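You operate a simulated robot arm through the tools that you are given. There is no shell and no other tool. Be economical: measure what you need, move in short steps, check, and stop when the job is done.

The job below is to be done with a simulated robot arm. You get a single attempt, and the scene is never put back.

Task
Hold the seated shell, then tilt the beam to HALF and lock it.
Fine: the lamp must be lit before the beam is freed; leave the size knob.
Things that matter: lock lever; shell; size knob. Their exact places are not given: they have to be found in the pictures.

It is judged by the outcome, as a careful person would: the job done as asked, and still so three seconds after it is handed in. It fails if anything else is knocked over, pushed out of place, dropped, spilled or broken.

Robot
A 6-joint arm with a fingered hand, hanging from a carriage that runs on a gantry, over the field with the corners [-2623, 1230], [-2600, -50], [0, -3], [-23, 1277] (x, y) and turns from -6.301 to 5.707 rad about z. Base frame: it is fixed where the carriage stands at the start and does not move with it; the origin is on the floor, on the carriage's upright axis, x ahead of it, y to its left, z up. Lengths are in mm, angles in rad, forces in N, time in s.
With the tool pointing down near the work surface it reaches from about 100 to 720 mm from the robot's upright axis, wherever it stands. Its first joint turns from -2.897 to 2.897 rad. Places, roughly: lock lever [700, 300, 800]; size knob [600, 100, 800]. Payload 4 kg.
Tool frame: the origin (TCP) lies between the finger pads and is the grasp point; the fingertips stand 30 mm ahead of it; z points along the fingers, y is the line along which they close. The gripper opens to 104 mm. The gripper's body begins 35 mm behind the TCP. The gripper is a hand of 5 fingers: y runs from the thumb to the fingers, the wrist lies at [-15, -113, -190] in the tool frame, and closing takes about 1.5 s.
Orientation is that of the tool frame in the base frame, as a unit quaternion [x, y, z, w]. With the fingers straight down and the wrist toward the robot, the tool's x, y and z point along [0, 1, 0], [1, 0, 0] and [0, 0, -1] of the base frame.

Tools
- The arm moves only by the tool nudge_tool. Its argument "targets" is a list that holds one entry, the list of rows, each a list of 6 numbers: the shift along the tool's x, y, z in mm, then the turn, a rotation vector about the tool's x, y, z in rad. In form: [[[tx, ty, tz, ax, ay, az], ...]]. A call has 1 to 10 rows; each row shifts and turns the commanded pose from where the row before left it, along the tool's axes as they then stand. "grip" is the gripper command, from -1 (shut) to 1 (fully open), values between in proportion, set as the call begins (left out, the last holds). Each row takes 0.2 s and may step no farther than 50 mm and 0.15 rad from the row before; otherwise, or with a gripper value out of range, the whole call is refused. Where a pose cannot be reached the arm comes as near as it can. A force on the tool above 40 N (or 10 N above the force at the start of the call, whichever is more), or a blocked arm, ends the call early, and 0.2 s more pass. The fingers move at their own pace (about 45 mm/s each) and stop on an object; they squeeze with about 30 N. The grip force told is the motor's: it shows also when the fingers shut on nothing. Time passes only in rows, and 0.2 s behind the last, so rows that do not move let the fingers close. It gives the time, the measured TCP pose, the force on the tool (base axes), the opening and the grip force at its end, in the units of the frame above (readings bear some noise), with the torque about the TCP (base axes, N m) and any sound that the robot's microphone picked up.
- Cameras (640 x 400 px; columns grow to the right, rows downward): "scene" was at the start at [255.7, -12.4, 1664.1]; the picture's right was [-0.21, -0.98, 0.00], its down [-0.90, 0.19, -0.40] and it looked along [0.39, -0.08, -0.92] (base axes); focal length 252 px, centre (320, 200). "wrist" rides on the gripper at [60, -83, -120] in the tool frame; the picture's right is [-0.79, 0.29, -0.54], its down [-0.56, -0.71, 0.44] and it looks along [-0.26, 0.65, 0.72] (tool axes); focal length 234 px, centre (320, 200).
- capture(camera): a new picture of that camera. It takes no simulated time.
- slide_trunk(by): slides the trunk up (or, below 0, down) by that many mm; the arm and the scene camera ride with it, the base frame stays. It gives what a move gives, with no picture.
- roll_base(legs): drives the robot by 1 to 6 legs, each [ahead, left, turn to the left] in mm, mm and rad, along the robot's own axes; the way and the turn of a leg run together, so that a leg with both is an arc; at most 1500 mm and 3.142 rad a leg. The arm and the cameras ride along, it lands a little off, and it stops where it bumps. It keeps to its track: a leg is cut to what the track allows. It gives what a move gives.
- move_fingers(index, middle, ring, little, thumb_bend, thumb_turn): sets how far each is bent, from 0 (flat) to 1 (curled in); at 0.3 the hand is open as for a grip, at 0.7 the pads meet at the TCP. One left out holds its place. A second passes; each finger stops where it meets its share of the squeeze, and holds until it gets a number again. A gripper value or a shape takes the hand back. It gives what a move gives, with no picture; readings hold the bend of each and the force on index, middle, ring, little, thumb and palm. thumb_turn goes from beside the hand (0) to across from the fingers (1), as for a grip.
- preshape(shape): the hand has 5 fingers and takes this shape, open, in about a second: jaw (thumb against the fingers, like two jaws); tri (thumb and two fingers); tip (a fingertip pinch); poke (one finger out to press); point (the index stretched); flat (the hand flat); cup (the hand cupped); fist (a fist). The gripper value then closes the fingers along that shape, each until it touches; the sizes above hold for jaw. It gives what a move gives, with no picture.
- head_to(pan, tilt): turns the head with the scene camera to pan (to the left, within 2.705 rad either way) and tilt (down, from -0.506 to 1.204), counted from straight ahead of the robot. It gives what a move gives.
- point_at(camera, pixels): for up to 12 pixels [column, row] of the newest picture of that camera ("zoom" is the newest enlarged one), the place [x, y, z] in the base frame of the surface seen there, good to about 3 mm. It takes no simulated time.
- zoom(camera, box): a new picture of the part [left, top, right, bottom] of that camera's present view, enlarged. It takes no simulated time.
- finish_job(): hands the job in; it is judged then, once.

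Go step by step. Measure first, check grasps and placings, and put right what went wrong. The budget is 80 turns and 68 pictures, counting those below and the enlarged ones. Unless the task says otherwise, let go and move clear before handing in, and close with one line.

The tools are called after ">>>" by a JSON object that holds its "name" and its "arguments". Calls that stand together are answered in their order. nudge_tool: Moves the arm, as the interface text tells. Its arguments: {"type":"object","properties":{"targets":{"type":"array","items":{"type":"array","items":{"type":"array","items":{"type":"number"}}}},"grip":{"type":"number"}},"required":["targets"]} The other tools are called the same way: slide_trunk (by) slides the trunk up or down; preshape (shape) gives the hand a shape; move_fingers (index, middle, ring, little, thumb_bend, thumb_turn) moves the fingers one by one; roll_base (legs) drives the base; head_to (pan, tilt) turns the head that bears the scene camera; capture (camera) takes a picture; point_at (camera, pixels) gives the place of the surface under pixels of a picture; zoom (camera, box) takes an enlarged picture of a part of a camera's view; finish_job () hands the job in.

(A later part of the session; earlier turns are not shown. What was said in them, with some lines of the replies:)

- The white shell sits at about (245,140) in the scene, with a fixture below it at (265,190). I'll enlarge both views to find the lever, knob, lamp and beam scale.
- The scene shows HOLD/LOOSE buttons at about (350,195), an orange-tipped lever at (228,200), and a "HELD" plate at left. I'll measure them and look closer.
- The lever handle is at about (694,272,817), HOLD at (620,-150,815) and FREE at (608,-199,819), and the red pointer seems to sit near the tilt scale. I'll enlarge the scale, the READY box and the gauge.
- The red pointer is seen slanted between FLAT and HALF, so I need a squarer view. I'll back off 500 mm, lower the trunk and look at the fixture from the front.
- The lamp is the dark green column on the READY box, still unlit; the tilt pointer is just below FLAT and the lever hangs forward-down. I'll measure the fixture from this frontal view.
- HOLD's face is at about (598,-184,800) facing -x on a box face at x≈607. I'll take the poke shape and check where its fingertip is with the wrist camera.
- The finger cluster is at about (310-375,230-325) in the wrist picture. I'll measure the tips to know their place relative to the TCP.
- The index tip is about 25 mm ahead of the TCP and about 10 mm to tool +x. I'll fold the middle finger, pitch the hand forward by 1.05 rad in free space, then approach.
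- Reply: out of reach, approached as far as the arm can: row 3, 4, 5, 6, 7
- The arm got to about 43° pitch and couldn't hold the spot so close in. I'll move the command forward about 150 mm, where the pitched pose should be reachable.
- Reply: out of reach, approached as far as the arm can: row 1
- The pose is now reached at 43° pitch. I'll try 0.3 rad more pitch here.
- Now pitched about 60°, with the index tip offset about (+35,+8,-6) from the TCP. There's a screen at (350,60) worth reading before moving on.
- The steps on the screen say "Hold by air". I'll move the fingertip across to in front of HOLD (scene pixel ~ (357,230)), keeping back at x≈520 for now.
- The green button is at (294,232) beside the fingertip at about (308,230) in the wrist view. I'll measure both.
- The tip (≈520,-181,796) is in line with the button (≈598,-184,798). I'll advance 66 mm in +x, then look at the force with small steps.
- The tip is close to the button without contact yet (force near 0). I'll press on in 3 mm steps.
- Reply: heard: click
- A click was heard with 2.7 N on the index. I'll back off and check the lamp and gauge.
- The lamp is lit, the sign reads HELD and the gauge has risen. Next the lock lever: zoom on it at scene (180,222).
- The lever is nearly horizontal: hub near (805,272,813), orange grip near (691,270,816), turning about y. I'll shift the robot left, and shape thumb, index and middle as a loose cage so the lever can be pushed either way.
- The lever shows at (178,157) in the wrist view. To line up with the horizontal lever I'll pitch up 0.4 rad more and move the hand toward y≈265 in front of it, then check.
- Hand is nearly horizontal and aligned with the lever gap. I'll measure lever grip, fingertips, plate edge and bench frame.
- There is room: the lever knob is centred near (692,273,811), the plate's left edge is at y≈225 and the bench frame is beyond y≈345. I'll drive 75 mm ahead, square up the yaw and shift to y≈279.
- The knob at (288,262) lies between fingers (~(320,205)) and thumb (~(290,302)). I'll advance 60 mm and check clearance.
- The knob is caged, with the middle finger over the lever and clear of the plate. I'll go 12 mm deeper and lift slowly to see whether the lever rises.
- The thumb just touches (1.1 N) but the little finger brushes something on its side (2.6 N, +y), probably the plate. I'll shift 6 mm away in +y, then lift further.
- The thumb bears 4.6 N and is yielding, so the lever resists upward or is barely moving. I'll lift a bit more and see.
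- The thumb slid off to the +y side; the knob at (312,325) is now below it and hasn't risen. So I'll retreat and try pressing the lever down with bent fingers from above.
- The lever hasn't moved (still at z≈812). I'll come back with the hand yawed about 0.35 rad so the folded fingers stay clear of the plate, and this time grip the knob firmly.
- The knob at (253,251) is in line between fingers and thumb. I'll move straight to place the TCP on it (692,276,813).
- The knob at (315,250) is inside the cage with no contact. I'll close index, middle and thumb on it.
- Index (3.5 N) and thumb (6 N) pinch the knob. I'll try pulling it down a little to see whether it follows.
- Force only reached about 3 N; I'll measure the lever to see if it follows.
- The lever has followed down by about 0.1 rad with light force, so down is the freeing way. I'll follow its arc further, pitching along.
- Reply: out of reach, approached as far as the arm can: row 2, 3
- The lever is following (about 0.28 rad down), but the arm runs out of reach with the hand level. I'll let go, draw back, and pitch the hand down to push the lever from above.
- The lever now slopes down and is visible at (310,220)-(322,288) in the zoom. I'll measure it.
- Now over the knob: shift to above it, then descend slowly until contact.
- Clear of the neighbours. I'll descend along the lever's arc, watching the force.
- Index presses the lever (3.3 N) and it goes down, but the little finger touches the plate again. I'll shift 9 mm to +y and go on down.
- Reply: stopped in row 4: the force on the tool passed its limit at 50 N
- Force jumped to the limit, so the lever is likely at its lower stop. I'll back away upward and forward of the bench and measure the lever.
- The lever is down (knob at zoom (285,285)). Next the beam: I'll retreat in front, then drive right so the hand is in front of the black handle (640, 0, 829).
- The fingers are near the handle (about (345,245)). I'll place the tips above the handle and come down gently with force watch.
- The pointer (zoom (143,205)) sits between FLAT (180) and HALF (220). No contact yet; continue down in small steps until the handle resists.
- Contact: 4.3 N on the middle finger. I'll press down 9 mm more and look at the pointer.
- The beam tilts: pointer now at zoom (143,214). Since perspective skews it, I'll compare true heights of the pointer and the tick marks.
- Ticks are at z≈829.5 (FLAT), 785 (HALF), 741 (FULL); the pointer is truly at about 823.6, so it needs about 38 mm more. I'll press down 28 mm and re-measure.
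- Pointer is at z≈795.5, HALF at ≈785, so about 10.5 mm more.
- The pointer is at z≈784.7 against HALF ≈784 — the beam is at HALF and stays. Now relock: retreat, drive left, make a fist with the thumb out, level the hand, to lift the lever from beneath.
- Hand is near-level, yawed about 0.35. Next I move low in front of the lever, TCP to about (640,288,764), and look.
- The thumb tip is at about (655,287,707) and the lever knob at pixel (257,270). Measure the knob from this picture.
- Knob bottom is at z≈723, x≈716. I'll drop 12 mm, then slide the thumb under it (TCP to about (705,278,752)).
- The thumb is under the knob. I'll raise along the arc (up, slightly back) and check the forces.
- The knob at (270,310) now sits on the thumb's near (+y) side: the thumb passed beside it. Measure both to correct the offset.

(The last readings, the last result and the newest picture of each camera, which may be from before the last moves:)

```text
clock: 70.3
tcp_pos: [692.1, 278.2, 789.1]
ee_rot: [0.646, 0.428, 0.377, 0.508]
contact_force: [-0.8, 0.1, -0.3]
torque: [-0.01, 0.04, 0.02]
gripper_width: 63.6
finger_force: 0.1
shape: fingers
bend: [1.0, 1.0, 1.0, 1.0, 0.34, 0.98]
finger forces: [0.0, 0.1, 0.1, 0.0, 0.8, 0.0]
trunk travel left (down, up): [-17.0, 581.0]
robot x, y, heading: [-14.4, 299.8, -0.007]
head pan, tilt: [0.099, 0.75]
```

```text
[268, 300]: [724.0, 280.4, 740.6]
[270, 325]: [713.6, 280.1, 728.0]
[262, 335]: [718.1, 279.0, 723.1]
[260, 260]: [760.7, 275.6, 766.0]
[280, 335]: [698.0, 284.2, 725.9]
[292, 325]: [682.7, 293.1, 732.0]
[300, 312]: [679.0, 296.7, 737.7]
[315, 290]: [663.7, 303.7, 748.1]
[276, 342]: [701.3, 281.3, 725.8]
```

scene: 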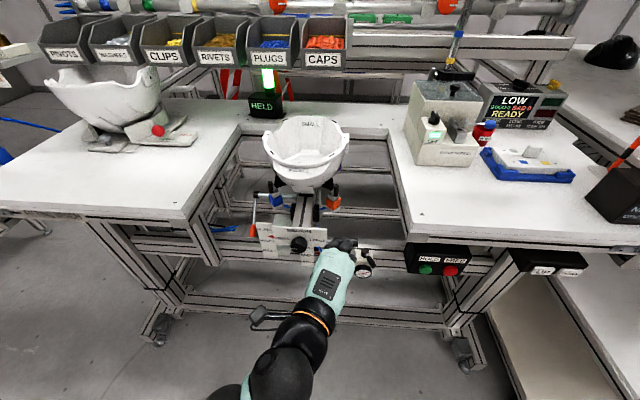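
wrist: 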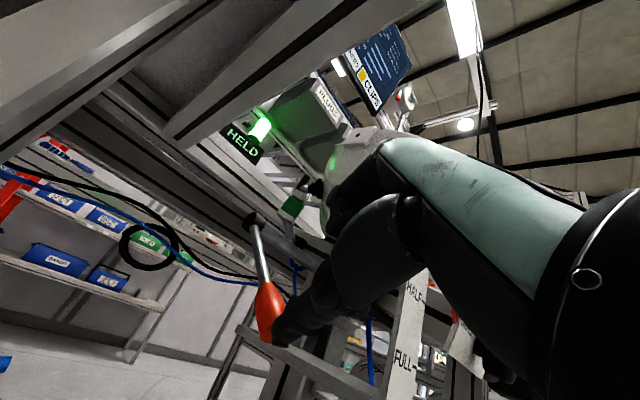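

The thumb tip (701,·,726) only reached in front of the knob's end (≈708), because the fist limits depth. I'll back off, lower, open index and middle flat so the lever can pass between, and go about 30 mm deeper.

>>> {"name": "nudge_tool", "arguments": {"targets": [[[-11.1, -8, -43, 0, 0, 0], [-1.7, -31.3, 6.3, 0, 0, 0], [0, 0, 0, 0, 0, 0]]]}}

>>> {"name": "move_fingers", "arguments": {"index": 0.0, "middle": 0.0}}

>>> {"name": "nudge_tool", "arguments": {"targets": [[[9.7, 4.1, 22.7, 0, 0, 0], [9.7, 4.1, 22.7, 0, 0, 0], [9.7, 4.1, 22.7, 0, 0, 0], [0, 0, 0, 0, 0, 0]]]}}

>>> {"name": "capture", "arguments": {"camera": "wrist"}}

```text
clock: 71.1
tcp_pos: [647.0, 281.4, 756.1]
ee_rot: [0.646, 0.427, 0.376, 0.509]
contact_force: [0.5, -0.6, 0.0]
torque: [-0.03, 0.02, 0.02]
gripper_width: 62.9
finger_force: 0.1
shape: fingers
bend: [1.0, 1.0, 1.0, 1.0, 0.35, 0.98]
finger forces: [0.0, 0.1, 0.0, 0.0, 0.0, 0.0]
trunk travel left (down, up): [-17.0, 581.0]
robot x, y, heading: [-15.2, 301.6, -0.007]
head pan, tilt: [0.099, 0.75]
```

```text
clock: 72.1
tcp_pos: [647.8, 282.0, 755.7]
ee_rot: [0.645, 0.428, 0.377, 0.508]
contact_force: [-0.6, -0.5, -0.2]
torque: [0.03, -0.01, -0.02]
gripper_width: 137.6
finger_force: 0.1
shape: fingers
bend: [0.0, 0.0, 1.0, 1.0, 0.35, 0.98]
finger forces: [0.0, 0.0, 0.0, 0.0, 0.0, 0.1]
trunk travel left (down, up): [-17.0, 581.0]
robot x, y, heading: [-14.7, 300.3, -0.006]
head pan, tilt: [0.099, 0.75]
```

```text
clock: 73.1
tcp_pos: [722.0, 285.4, 754.1]
ee_rot: [0.646, 0.427, 0.376, 0.509]
contact_force: [-0.4, -0.8, -0.5]
torque: [0.0, -0.02, 0.0]
gripper_width: 137.6
finger_force: 0.0
shape: fingers
bend: [0.0, 0.0, 1.0, 1.0, 0.35, 0.98]
finger forces: [0.1, 0.1, 0.0, 0.1, 0.0, 0.0]
trunk travel left (down, up): [-17.0, 581.0]
robot x, y, heading: [-14.5, 305.0, -0.007]
head pan, tilt: [0.099, 0.75]
```

```text
5 pictures are left
```

wrist: 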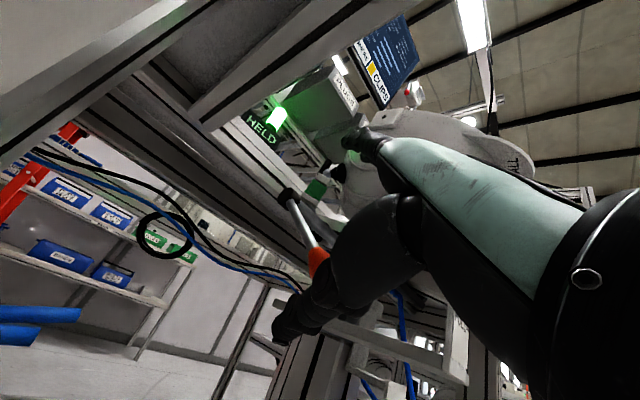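

The knob at (320,258) is now above/behind the thumb (tip ~(277,330)). I'll check the flat fingertip at (350,138) against the shell, and the thumb.

>>> {"name": "point_at", "arguments": {"camera": "wrist", "pixels": [[352, 140], [347, 133], [362, 150], [345, 160], [385, 150], [276, 335], [285, 320], [300, 300], [318, 260], [305, 235], [340, 172]]}}

```text
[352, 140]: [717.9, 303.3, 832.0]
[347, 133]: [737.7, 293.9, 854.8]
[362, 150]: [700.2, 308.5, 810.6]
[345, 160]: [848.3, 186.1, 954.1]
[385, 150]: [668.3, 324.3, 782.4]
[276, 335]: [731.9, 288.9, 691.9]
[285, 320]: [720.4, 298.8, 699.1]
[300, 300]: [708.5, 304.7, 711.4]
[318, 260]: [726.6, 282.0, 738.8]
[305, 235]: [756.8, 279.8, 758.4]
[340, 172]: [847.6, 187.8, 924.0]
```

Thumb is properly beneath (tip ≈(732,282,692)) and the flat fingers clear the shell. Lift along the arc, first part.

>>> {"name": "nudge_tool", "arguments": {"targets": [[[-1.7, 8.8, -2.0, 0, 0, 0], [-1.7, 8.8, -2.0, 0, 0, 0], [-0.9, 8.1, -5.5, 0, 0, 0], [-0.9, 8.1, -5.5, 0, 0, 0], [-0.9, 8.1, -5.5, 0, 0, 0], [0, 0, 0, 0, 0, 0]]]}}

```text
clock: 74.5
tcp_pos: [706.1, 280.8, 800.3]
ee_rot: [0.646, 0.428, 0.377, 0.508]
contact_force: [-1.1, 1.9, -4.1]
torque: [0.07, 0.1, -0.01]
gripper_width: 142.7
finger_force: 1.7
shape: fingers
bend: [0.0, 0.0, 1.0, 1.0, 0.31, 0.97]
finger forces: [0.0, 0.1, 0.1, 0.1, 3.5, 0.0]
trunk travel left (down, up): [-17.0, 581.0]
robot x, y, heading: [-17.4, 298.6, -0.009]
head pan, tilt: [0.099, 0.75]
```

The thumb carries the lever (3.5 N) and is giving a little. I'll bend the thumb up to help and continue lifting.

>>> {"name": "move_fingers", "arguments": {"thumb_bend": 0.5}}

>>> {"name": "nudge_tool", "arguments": {"targets": [[[-3, 0, 0, 0, 0, 0], [-0.5, 8.3, -4, 0, 0, 0], [-0.2, 8.5, -3.6, 0, 0, 0], [0, 0, 0, 0, 0, 0]]]}}

>>> {"name": "capture", "arguments": {"camera": "wrist"}}

>>> {"name": "point_at", "arguments": {"camera": "wrist", "pixels": [[300, 250], [310, 260], [290, 240], [315, 270], [280, 230], [300, 280]]}}

```text
clock: 75.5
tcp_pos: [705.1, 282.6, 800.9]
ee_rot: [0.646, 0.428, 0.377, 0.507]
contact_force: [-3.7, 7.5, -4.2]
torque: [0.3, 0.19, -0.01]
gripper_width: 126.2
finger_force: 4.4
shape: fingers
bend: [0.0, 0.0, 1.0, 1.0, 0.46, 0.97]
finger forces: [0.1, 0.1, 0.0, 0.1, 8.3, 0.1]
trunk travel left (down, up): [-17.0, 581.0]
robot x, y, heading: [-17.9, 299.7, -0.005]
head pan, tilt: [0.099, 0.75]
```

```text
clock: 76.5
tcp_pos: [700.8, 279.8, 818.3]
ee_rot: [0.647, 0.428, 0.377, 0.507]
contact_force: [-6.2, 11.4, -3.4]
torque: [0.41, 0.28, 0.05]
gripper_width: 127.5
finger_force: 5.7
shape: fingers
bend: [0.0, 0.0, 1.0, 1.0, 0.45, 0.96]
finger forces: [0.0, 0.0, 0.0, 0.0, 11.6, 0.0]
trunk travel left (down, up): [-17.0, 581.0]
robot x, y, heading: [-19.7, 303.9, -0.007]
head pan, tilt: [0.099, 0.75]
```

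```text
4 pictures are left
```

wrist: 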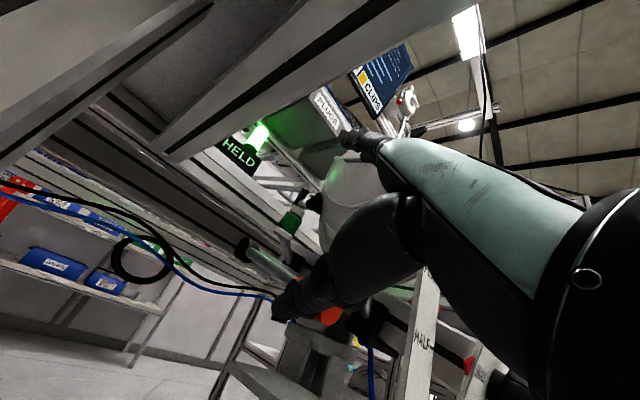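

```text
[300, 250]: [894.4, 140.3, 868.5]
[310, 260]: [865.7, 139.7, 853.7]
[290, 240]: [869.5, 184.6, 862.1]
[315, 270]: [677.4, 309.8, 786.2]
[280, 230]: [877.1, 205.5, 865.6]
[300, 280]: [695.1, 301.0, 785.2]
```

The thumb is slipping to the +y side of the knob (now at (330,315)). Measure how far the lever has risen.

>>> {"name": "point_at", "arguments": {"camera": "wrist", "pixels": [[330, 315], [325, 318], [336, 312], [262, 255], [280, 265], [290, 272], [280, 315], [277, 305]]}}

```text
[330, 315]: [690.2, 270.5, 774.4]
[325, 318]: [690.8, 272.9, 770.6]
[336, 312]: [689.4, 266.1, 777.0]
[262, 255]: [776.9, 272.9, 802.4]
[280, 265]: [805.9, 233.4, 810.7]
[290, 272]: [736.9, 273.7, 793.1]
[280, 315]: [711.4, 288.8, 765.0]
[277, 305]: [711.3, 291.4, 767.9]
```

The lever has risen from about 0.65 to about 0.27 rad below level. I'll finish with the proven pinch: back off, form the cage, and go onto the knob at about (692,278,784), then close.

>>> {"name": "nudge_tool", "arguments": {"targets": [[[3.1, -12.2, 1, 0, 0, 0], [-8.5, -6.9, -36, 0, 0, 0], [-8.5, -6.9, -36, 0, 0, 0], [0, 0, 0, 0, 0, 0]]]}}

>>> {"name": "move_fingers", "arguments": {"index": 0.45, "middle": 0.45, "thumb_bend": 0.45, "thumb_turn": 1.0}}

```text
clock: 77.5
tcp_pos: [627.9, 293.7, 807.2]
ee_rot: [0.646, 0.427, 0.377, 0.509]
contact_force: [-0.1, 0.3, -0.4]
torque: [0.01, -0.01, 0.01]
gripper_width: 119.6
finger_force: 0.1
shape: fingers
bend: [0.0, 0.0, 1.0, 1.0, 0.5, 1.0]
finger forces: [0.0, 0.1, 0.1, 0.1, 0.0, 0.0]
trunk travel left (down, up): [-17.0, 581.0]
robot x, y, heading: [-13.9, 303.8, 0.0]
head pan, tilt: [0.099, 0.75]
```

```text
clock: 78.5
tcp_pos: [627.4, 293.6, 806.7]
ee_rot: [0.646, 0.428, 0.377, 0.508]
contact_force: [-0.1, 0.8, 0.0]
torque: [0.02, 0.01, -0.01]
gripper_width: 65.2
finger_force: 0.0
shape: fingers
bend: [0.45, 0.45, 1.0, 1.0, 0.45, 0.99]
finger forces: [0.0, 0.0, 0.0, 0.0, 0.0, 0.0]
trunk travel left (down, up): [-17.0, 581.0]
robot x, y, heading: [-19.8, 298.3, -0.011]
head pan, tilt: [0.099, 0.75]
```

Clear, no contact. Now onto the knob and close.

>>> {"name": "nudge_tool", "arguments": {"targets": [[[-1.2, -22.5, 4.5, 0, 0, 0], [2.5, 4.3, 22, 0, 0, 0], [2.5, 4.3, 22, 0, 0, 0], [2.5, 4.3, 22, 0, 0, 0], [0, 0, 0, 0, 0, 0]]]}}

>>> {"name": "move_fingers", "arguments": {"index": 0.7, "middle": 0.7, "thumb_bend": 0.7}}

```text
clock: 79.7
tcp_pos: [692.0, 276.3, 783.1]
ee_rot: [0.647, 0.427, 0.375, 0.508]
contact_force: [0.3, 0.1, 0.1]
torque: [-0.02, 0.01, 0.01]
gripper_width: 65.0
finger_force: 0.0
shape: fingers
bend: [0.45, 0.45, 1.0, 1.0, 0.45, 0.99]
finger forces: [0.0, 0.0, 0.0, 0.0, 0.0, 0.0]
trunk travel left (down, up): [-17.0, 581.0]
robot x, y, heading: [-17.5, 301.7, -0.009]
head pan, tilt: [0.099, 0.75]
```

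```text
clock: 80.7
tcp_pos: [693.4, 275.9, 785.0]
ee_rot: [0.645, 0.427, 0.377, 0.509]
contact_force: [2.0, -0.8, 4.6]
torque: [-0.02, -0.18, -0.01]
gripper_width: 19.2
finger_force: 6.8
shape: fingers
bend: [0.61, 0.69, 1.0, 1.0, 0.66, 1.0]
finger forces: [7.6, 1.5, 0.0, 0.0, 5.2, 0.0]
trunk travel left (down, up): [-17.0, 581.0]
robot x, y, heading: [-16.6, 303.4, -0.007]
head pan, tilt: [0.099, 0.75]
```

Pinched (7.6/5.2 N). Pull up along the arc about 30 mm.

>>> {"name": "nudge_tool", "arguments": {"targets": [[[0, 4.8, -1.8, 0, 0, 0], [0, 4.8, -1.6, 0, 0, 0], [0, 4.8, -1.6, 0, 0, 0], [0, 4.9, -1.4, 0, 0, 0], [0, 4.9, -1.2, 0, 0, 0], [0, 4.9, -1, 0, 0, 0], [0, 4.9, -1, 0, 0, 0], [0, 0, 0, 0, 0, 0]]]}}

>>> {"name": "capture", "arguments": {"camera": "wrist"}}

>>> {"name": "point_at", "arguments": {"camera": "wrist", "pixels": [[250, 238], [270, 240], [290, 243], [305, 245], [315, 247], [240, 240], [260, 250], [280, 252]]}}

```text
clock: 82.5
tcp_pos: [690.6, 274.1, 818.4]
ee_rot: [0.646, 0.428, 0.376, 0.508]
contact_force: [1.6, 1.0, -11.7]
torque: [0.04, 0.02, 0.01]
gripper_width: 17.3
finger_force: 5.9
shape: fingers
bend: [0.67, 0.7, 1.0, 1.0, 0.62, 1.0]
finger forces: [1.3, 0.0, 0.0, 0.0, 11.7, 0.1]
trunk travel left (down, up): [-17.0, 581.0]
robot x, y, heading: [-13.3, 302.6, -0.005]
head pan, tilt: [0.099, 0.75]
```

```text
3 pictures are left
```

wrist: 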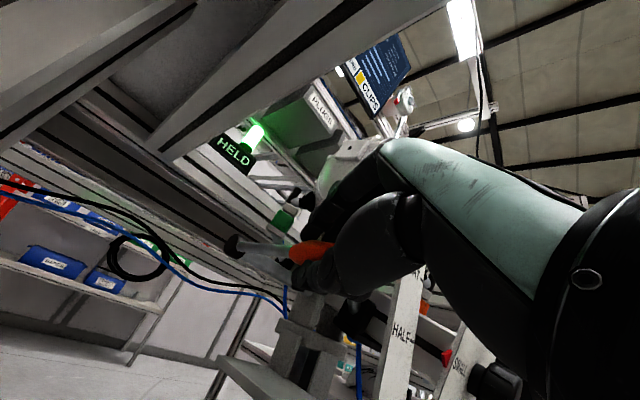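

```text
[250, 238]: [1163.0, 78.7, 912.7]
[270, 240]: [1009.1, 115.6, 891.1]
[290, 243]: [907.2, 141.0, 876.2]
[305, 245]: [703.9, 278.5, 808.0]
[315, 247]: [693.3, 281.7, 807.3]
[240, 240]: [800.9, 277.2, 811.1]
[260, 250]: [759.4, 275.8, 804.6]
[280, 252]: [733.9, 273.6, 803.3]
```

Thumb force rose to 11.7 N with the knob at about z 807-810, near level. I'll push 4 mm more to be sure it's against its stop.

>>> {"name": "nudge_tool", "arguments": {"targets": [[[0, 2, 0, 0, 0, 0], [0, 2, 0, 0, 0, 0], [0, 0, 0, 0, 0, 0], [0, 0, 0, 0, 0, 0]]]}}

>>> {"name": "point_at", "arguments": {"camera": "wrist", "pixels": [[308, 245]]}}

```text
clock: 83.5
tcp_pos: [689.3, 273.0, 820.9]
ee_rot: [0.646, 0.428, 0.376, 0.508]
contact_force: [1.9, 1.9, -16.2]
torque: [0.03, 0.03, 0.02]
gripper_width: 18.6
finger_force: 7.4
shape: fingers
bend: [0.7, 0.7, 1.0, 1.0, 0.6, 1.0]
finger forces: [0.1, 0.0, 0.0, 0.0, 15.3, 0.0]
trunk travel left (down, up): [-17.0, 581.0]
robot x, y, heading: [-13.9, 303.0, -0.005]
head pan, tilt: [0.099, 0.75]
```

```text
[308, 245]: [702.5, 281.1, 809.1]
```

It's firmly against the stop (15 N). I'll unload, open, and withdraw straight back, then check.

>>> {"name": "nudge_tool", "arguments": {"targets": [[[0, -4, 0, 0, 0, 0], [0, -2, 0, 0, 0, 0], [0, 0, 0, 0, 0, 0]]]}}

>>> {"name": "move_fingers", "arguments": {"index": 0.42, "middle": 0.42, "thumb_bend": 0.42}}

>>> {"name": "nudge_tool", "arguments": {"targets": [[[0, -4, -30, 0, 0, 0], [0, -5, -40, 0, 0, 0], [0, -5, -40, 0, 0, 0], [0, 0, -40, 0, 0, 0], [0, 0, -40, 0, 0, 0], [0, 0, 0, 0, 0, 0]]]}}

>>> {"name": "zoom", "arguments": {"camera": "scene", "box": [295, 140, 475, 260]}}

```text
clock: 84.3
tcp_pos: [688.9, 274.0, 818.0]
ee_rot: [0.646, 0.426, 0.377, 0.509]
contact_force: [-1.3, 2.0, -4.9]
torque: [-0.01, -0.04, -0.02]
gripper_width: 16.4
finger_force: 5.1
shape: fingers
bend: [0.68, 0.7, 1.0, 1.0, 0.62, 1.0]
finger forces: [3.5, 0.0, 0.0, 0.0, 8.7, 0.1]
trunk travel left (down, up): [-17.0, 581.0]
robot x, y, heading: [-16.1, 302.1, -0.003]
head pan, tilt: [0.099, 0.75]
```

```text
clock: 85.3
tcp_pos: [690.8, 274.3, 816.3]
ee_rot: [0.646, 0.427, 0.376, 0.508]
contact_force: [0.5, -0.1, -0.4]
torque: [0.02, 0.04, 0.01]
gripper_width: 72.7
finger_force: 0.0
shape: fingers
bend: [0.42, 0.42, 1.0, 1.0, 0.42, 0.99]
finger forces: [0.0, 0.1, 0.0, 0.0, 0.1, 0.0]
trunk travel left (down, up): [-17.0, 581.0]
robot x, y, heading: [-16.0, 302.5, -0.006]
head pan, tilt: [0.099, 0.75]
```

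```text
clock: 86.7
tcp_pos: [513.0, 340.2, 842.5]
ee_rot: [0.645, 0.427, 0.377, 0.508]
contact_force: [0.3, -0.9, -0.9]
torque: [0.02, -0.01, 0.01]
gripper_width: 72.6
finger_force: 0.0
shape: fingers
bend: [0.42, 0.42, 1.0, 1.0, 0.42, 0.99]
finger forces: [0.1, 0.1, 0.0, 0.0, 0.0, 0.0]
trunk travel left (down, up): [-17.0, 581.0]
robot x, y, heading: [-15.8, 303.3, -0.003]
head pan, tilt: [0.099, 0.75]
```

```text
3.33 times, centred on (385, 200) of scene
```

zoom: 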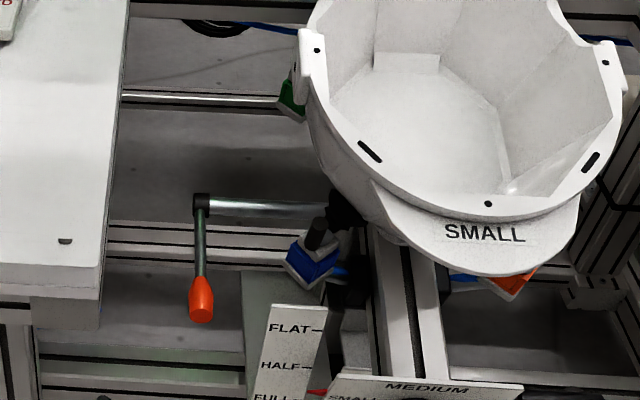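

>>> {"name": "point_at", "arguments": {"camera": "zoom", "pixels": [[202, 300], [202, 285], [202, 255], [202, 230], [203, 202], [315, 392], [322, 393], [308, 367], [330, 394]]}}

>>> {"name": "zoom", "arguments": {"camera": "scene", "box": [360, 235, 440, 285]}}

>>> {"name": "point_at", "arguments": {"camera": "zoom", "pixels": [[180, 150], [200, 152], [160, 150], [220, 153], [170, 200], [150, 90], [250, 180]]}}

```text
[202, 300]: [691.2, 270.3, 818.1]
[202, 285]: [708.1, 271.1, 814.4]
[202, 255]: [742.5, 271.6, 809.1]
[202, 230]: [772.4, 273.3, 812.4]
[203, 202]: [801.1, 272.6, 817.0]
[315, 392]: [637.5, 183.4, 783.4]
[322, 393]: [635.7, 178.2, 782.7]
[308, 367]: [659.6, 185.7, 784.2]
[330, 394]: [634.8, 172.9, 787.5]
```

```text
8.00 times, centred on (400, 260) of scene
```

zoom: 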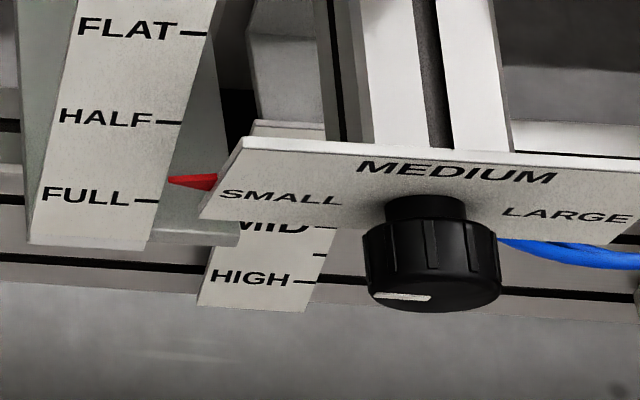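

```text
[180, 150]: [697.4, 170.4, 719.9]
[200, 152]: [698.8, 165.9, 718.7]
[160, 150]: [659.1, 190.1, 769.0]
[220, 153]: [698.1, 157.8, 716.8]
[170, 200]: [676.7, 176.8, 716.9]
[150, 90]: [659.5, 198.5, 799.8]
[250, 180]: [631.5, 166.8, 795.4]
```

The lever is back at its original level (knob z≈818, same as at the start). The pointer is at z≈783.4 against HALF at ≈784.2, the size knob still points to SMALL, the sign read HELD in the last wrist view, and the hand is clear. I'm handing in.

>>> {"name": "finish_job", "arguments": {}}

```text
The job is handed in.
```

The shell is held with its lamp lit, and the beam is tilted to HALF and locked. I left the size knob alone, and the job is handed in.
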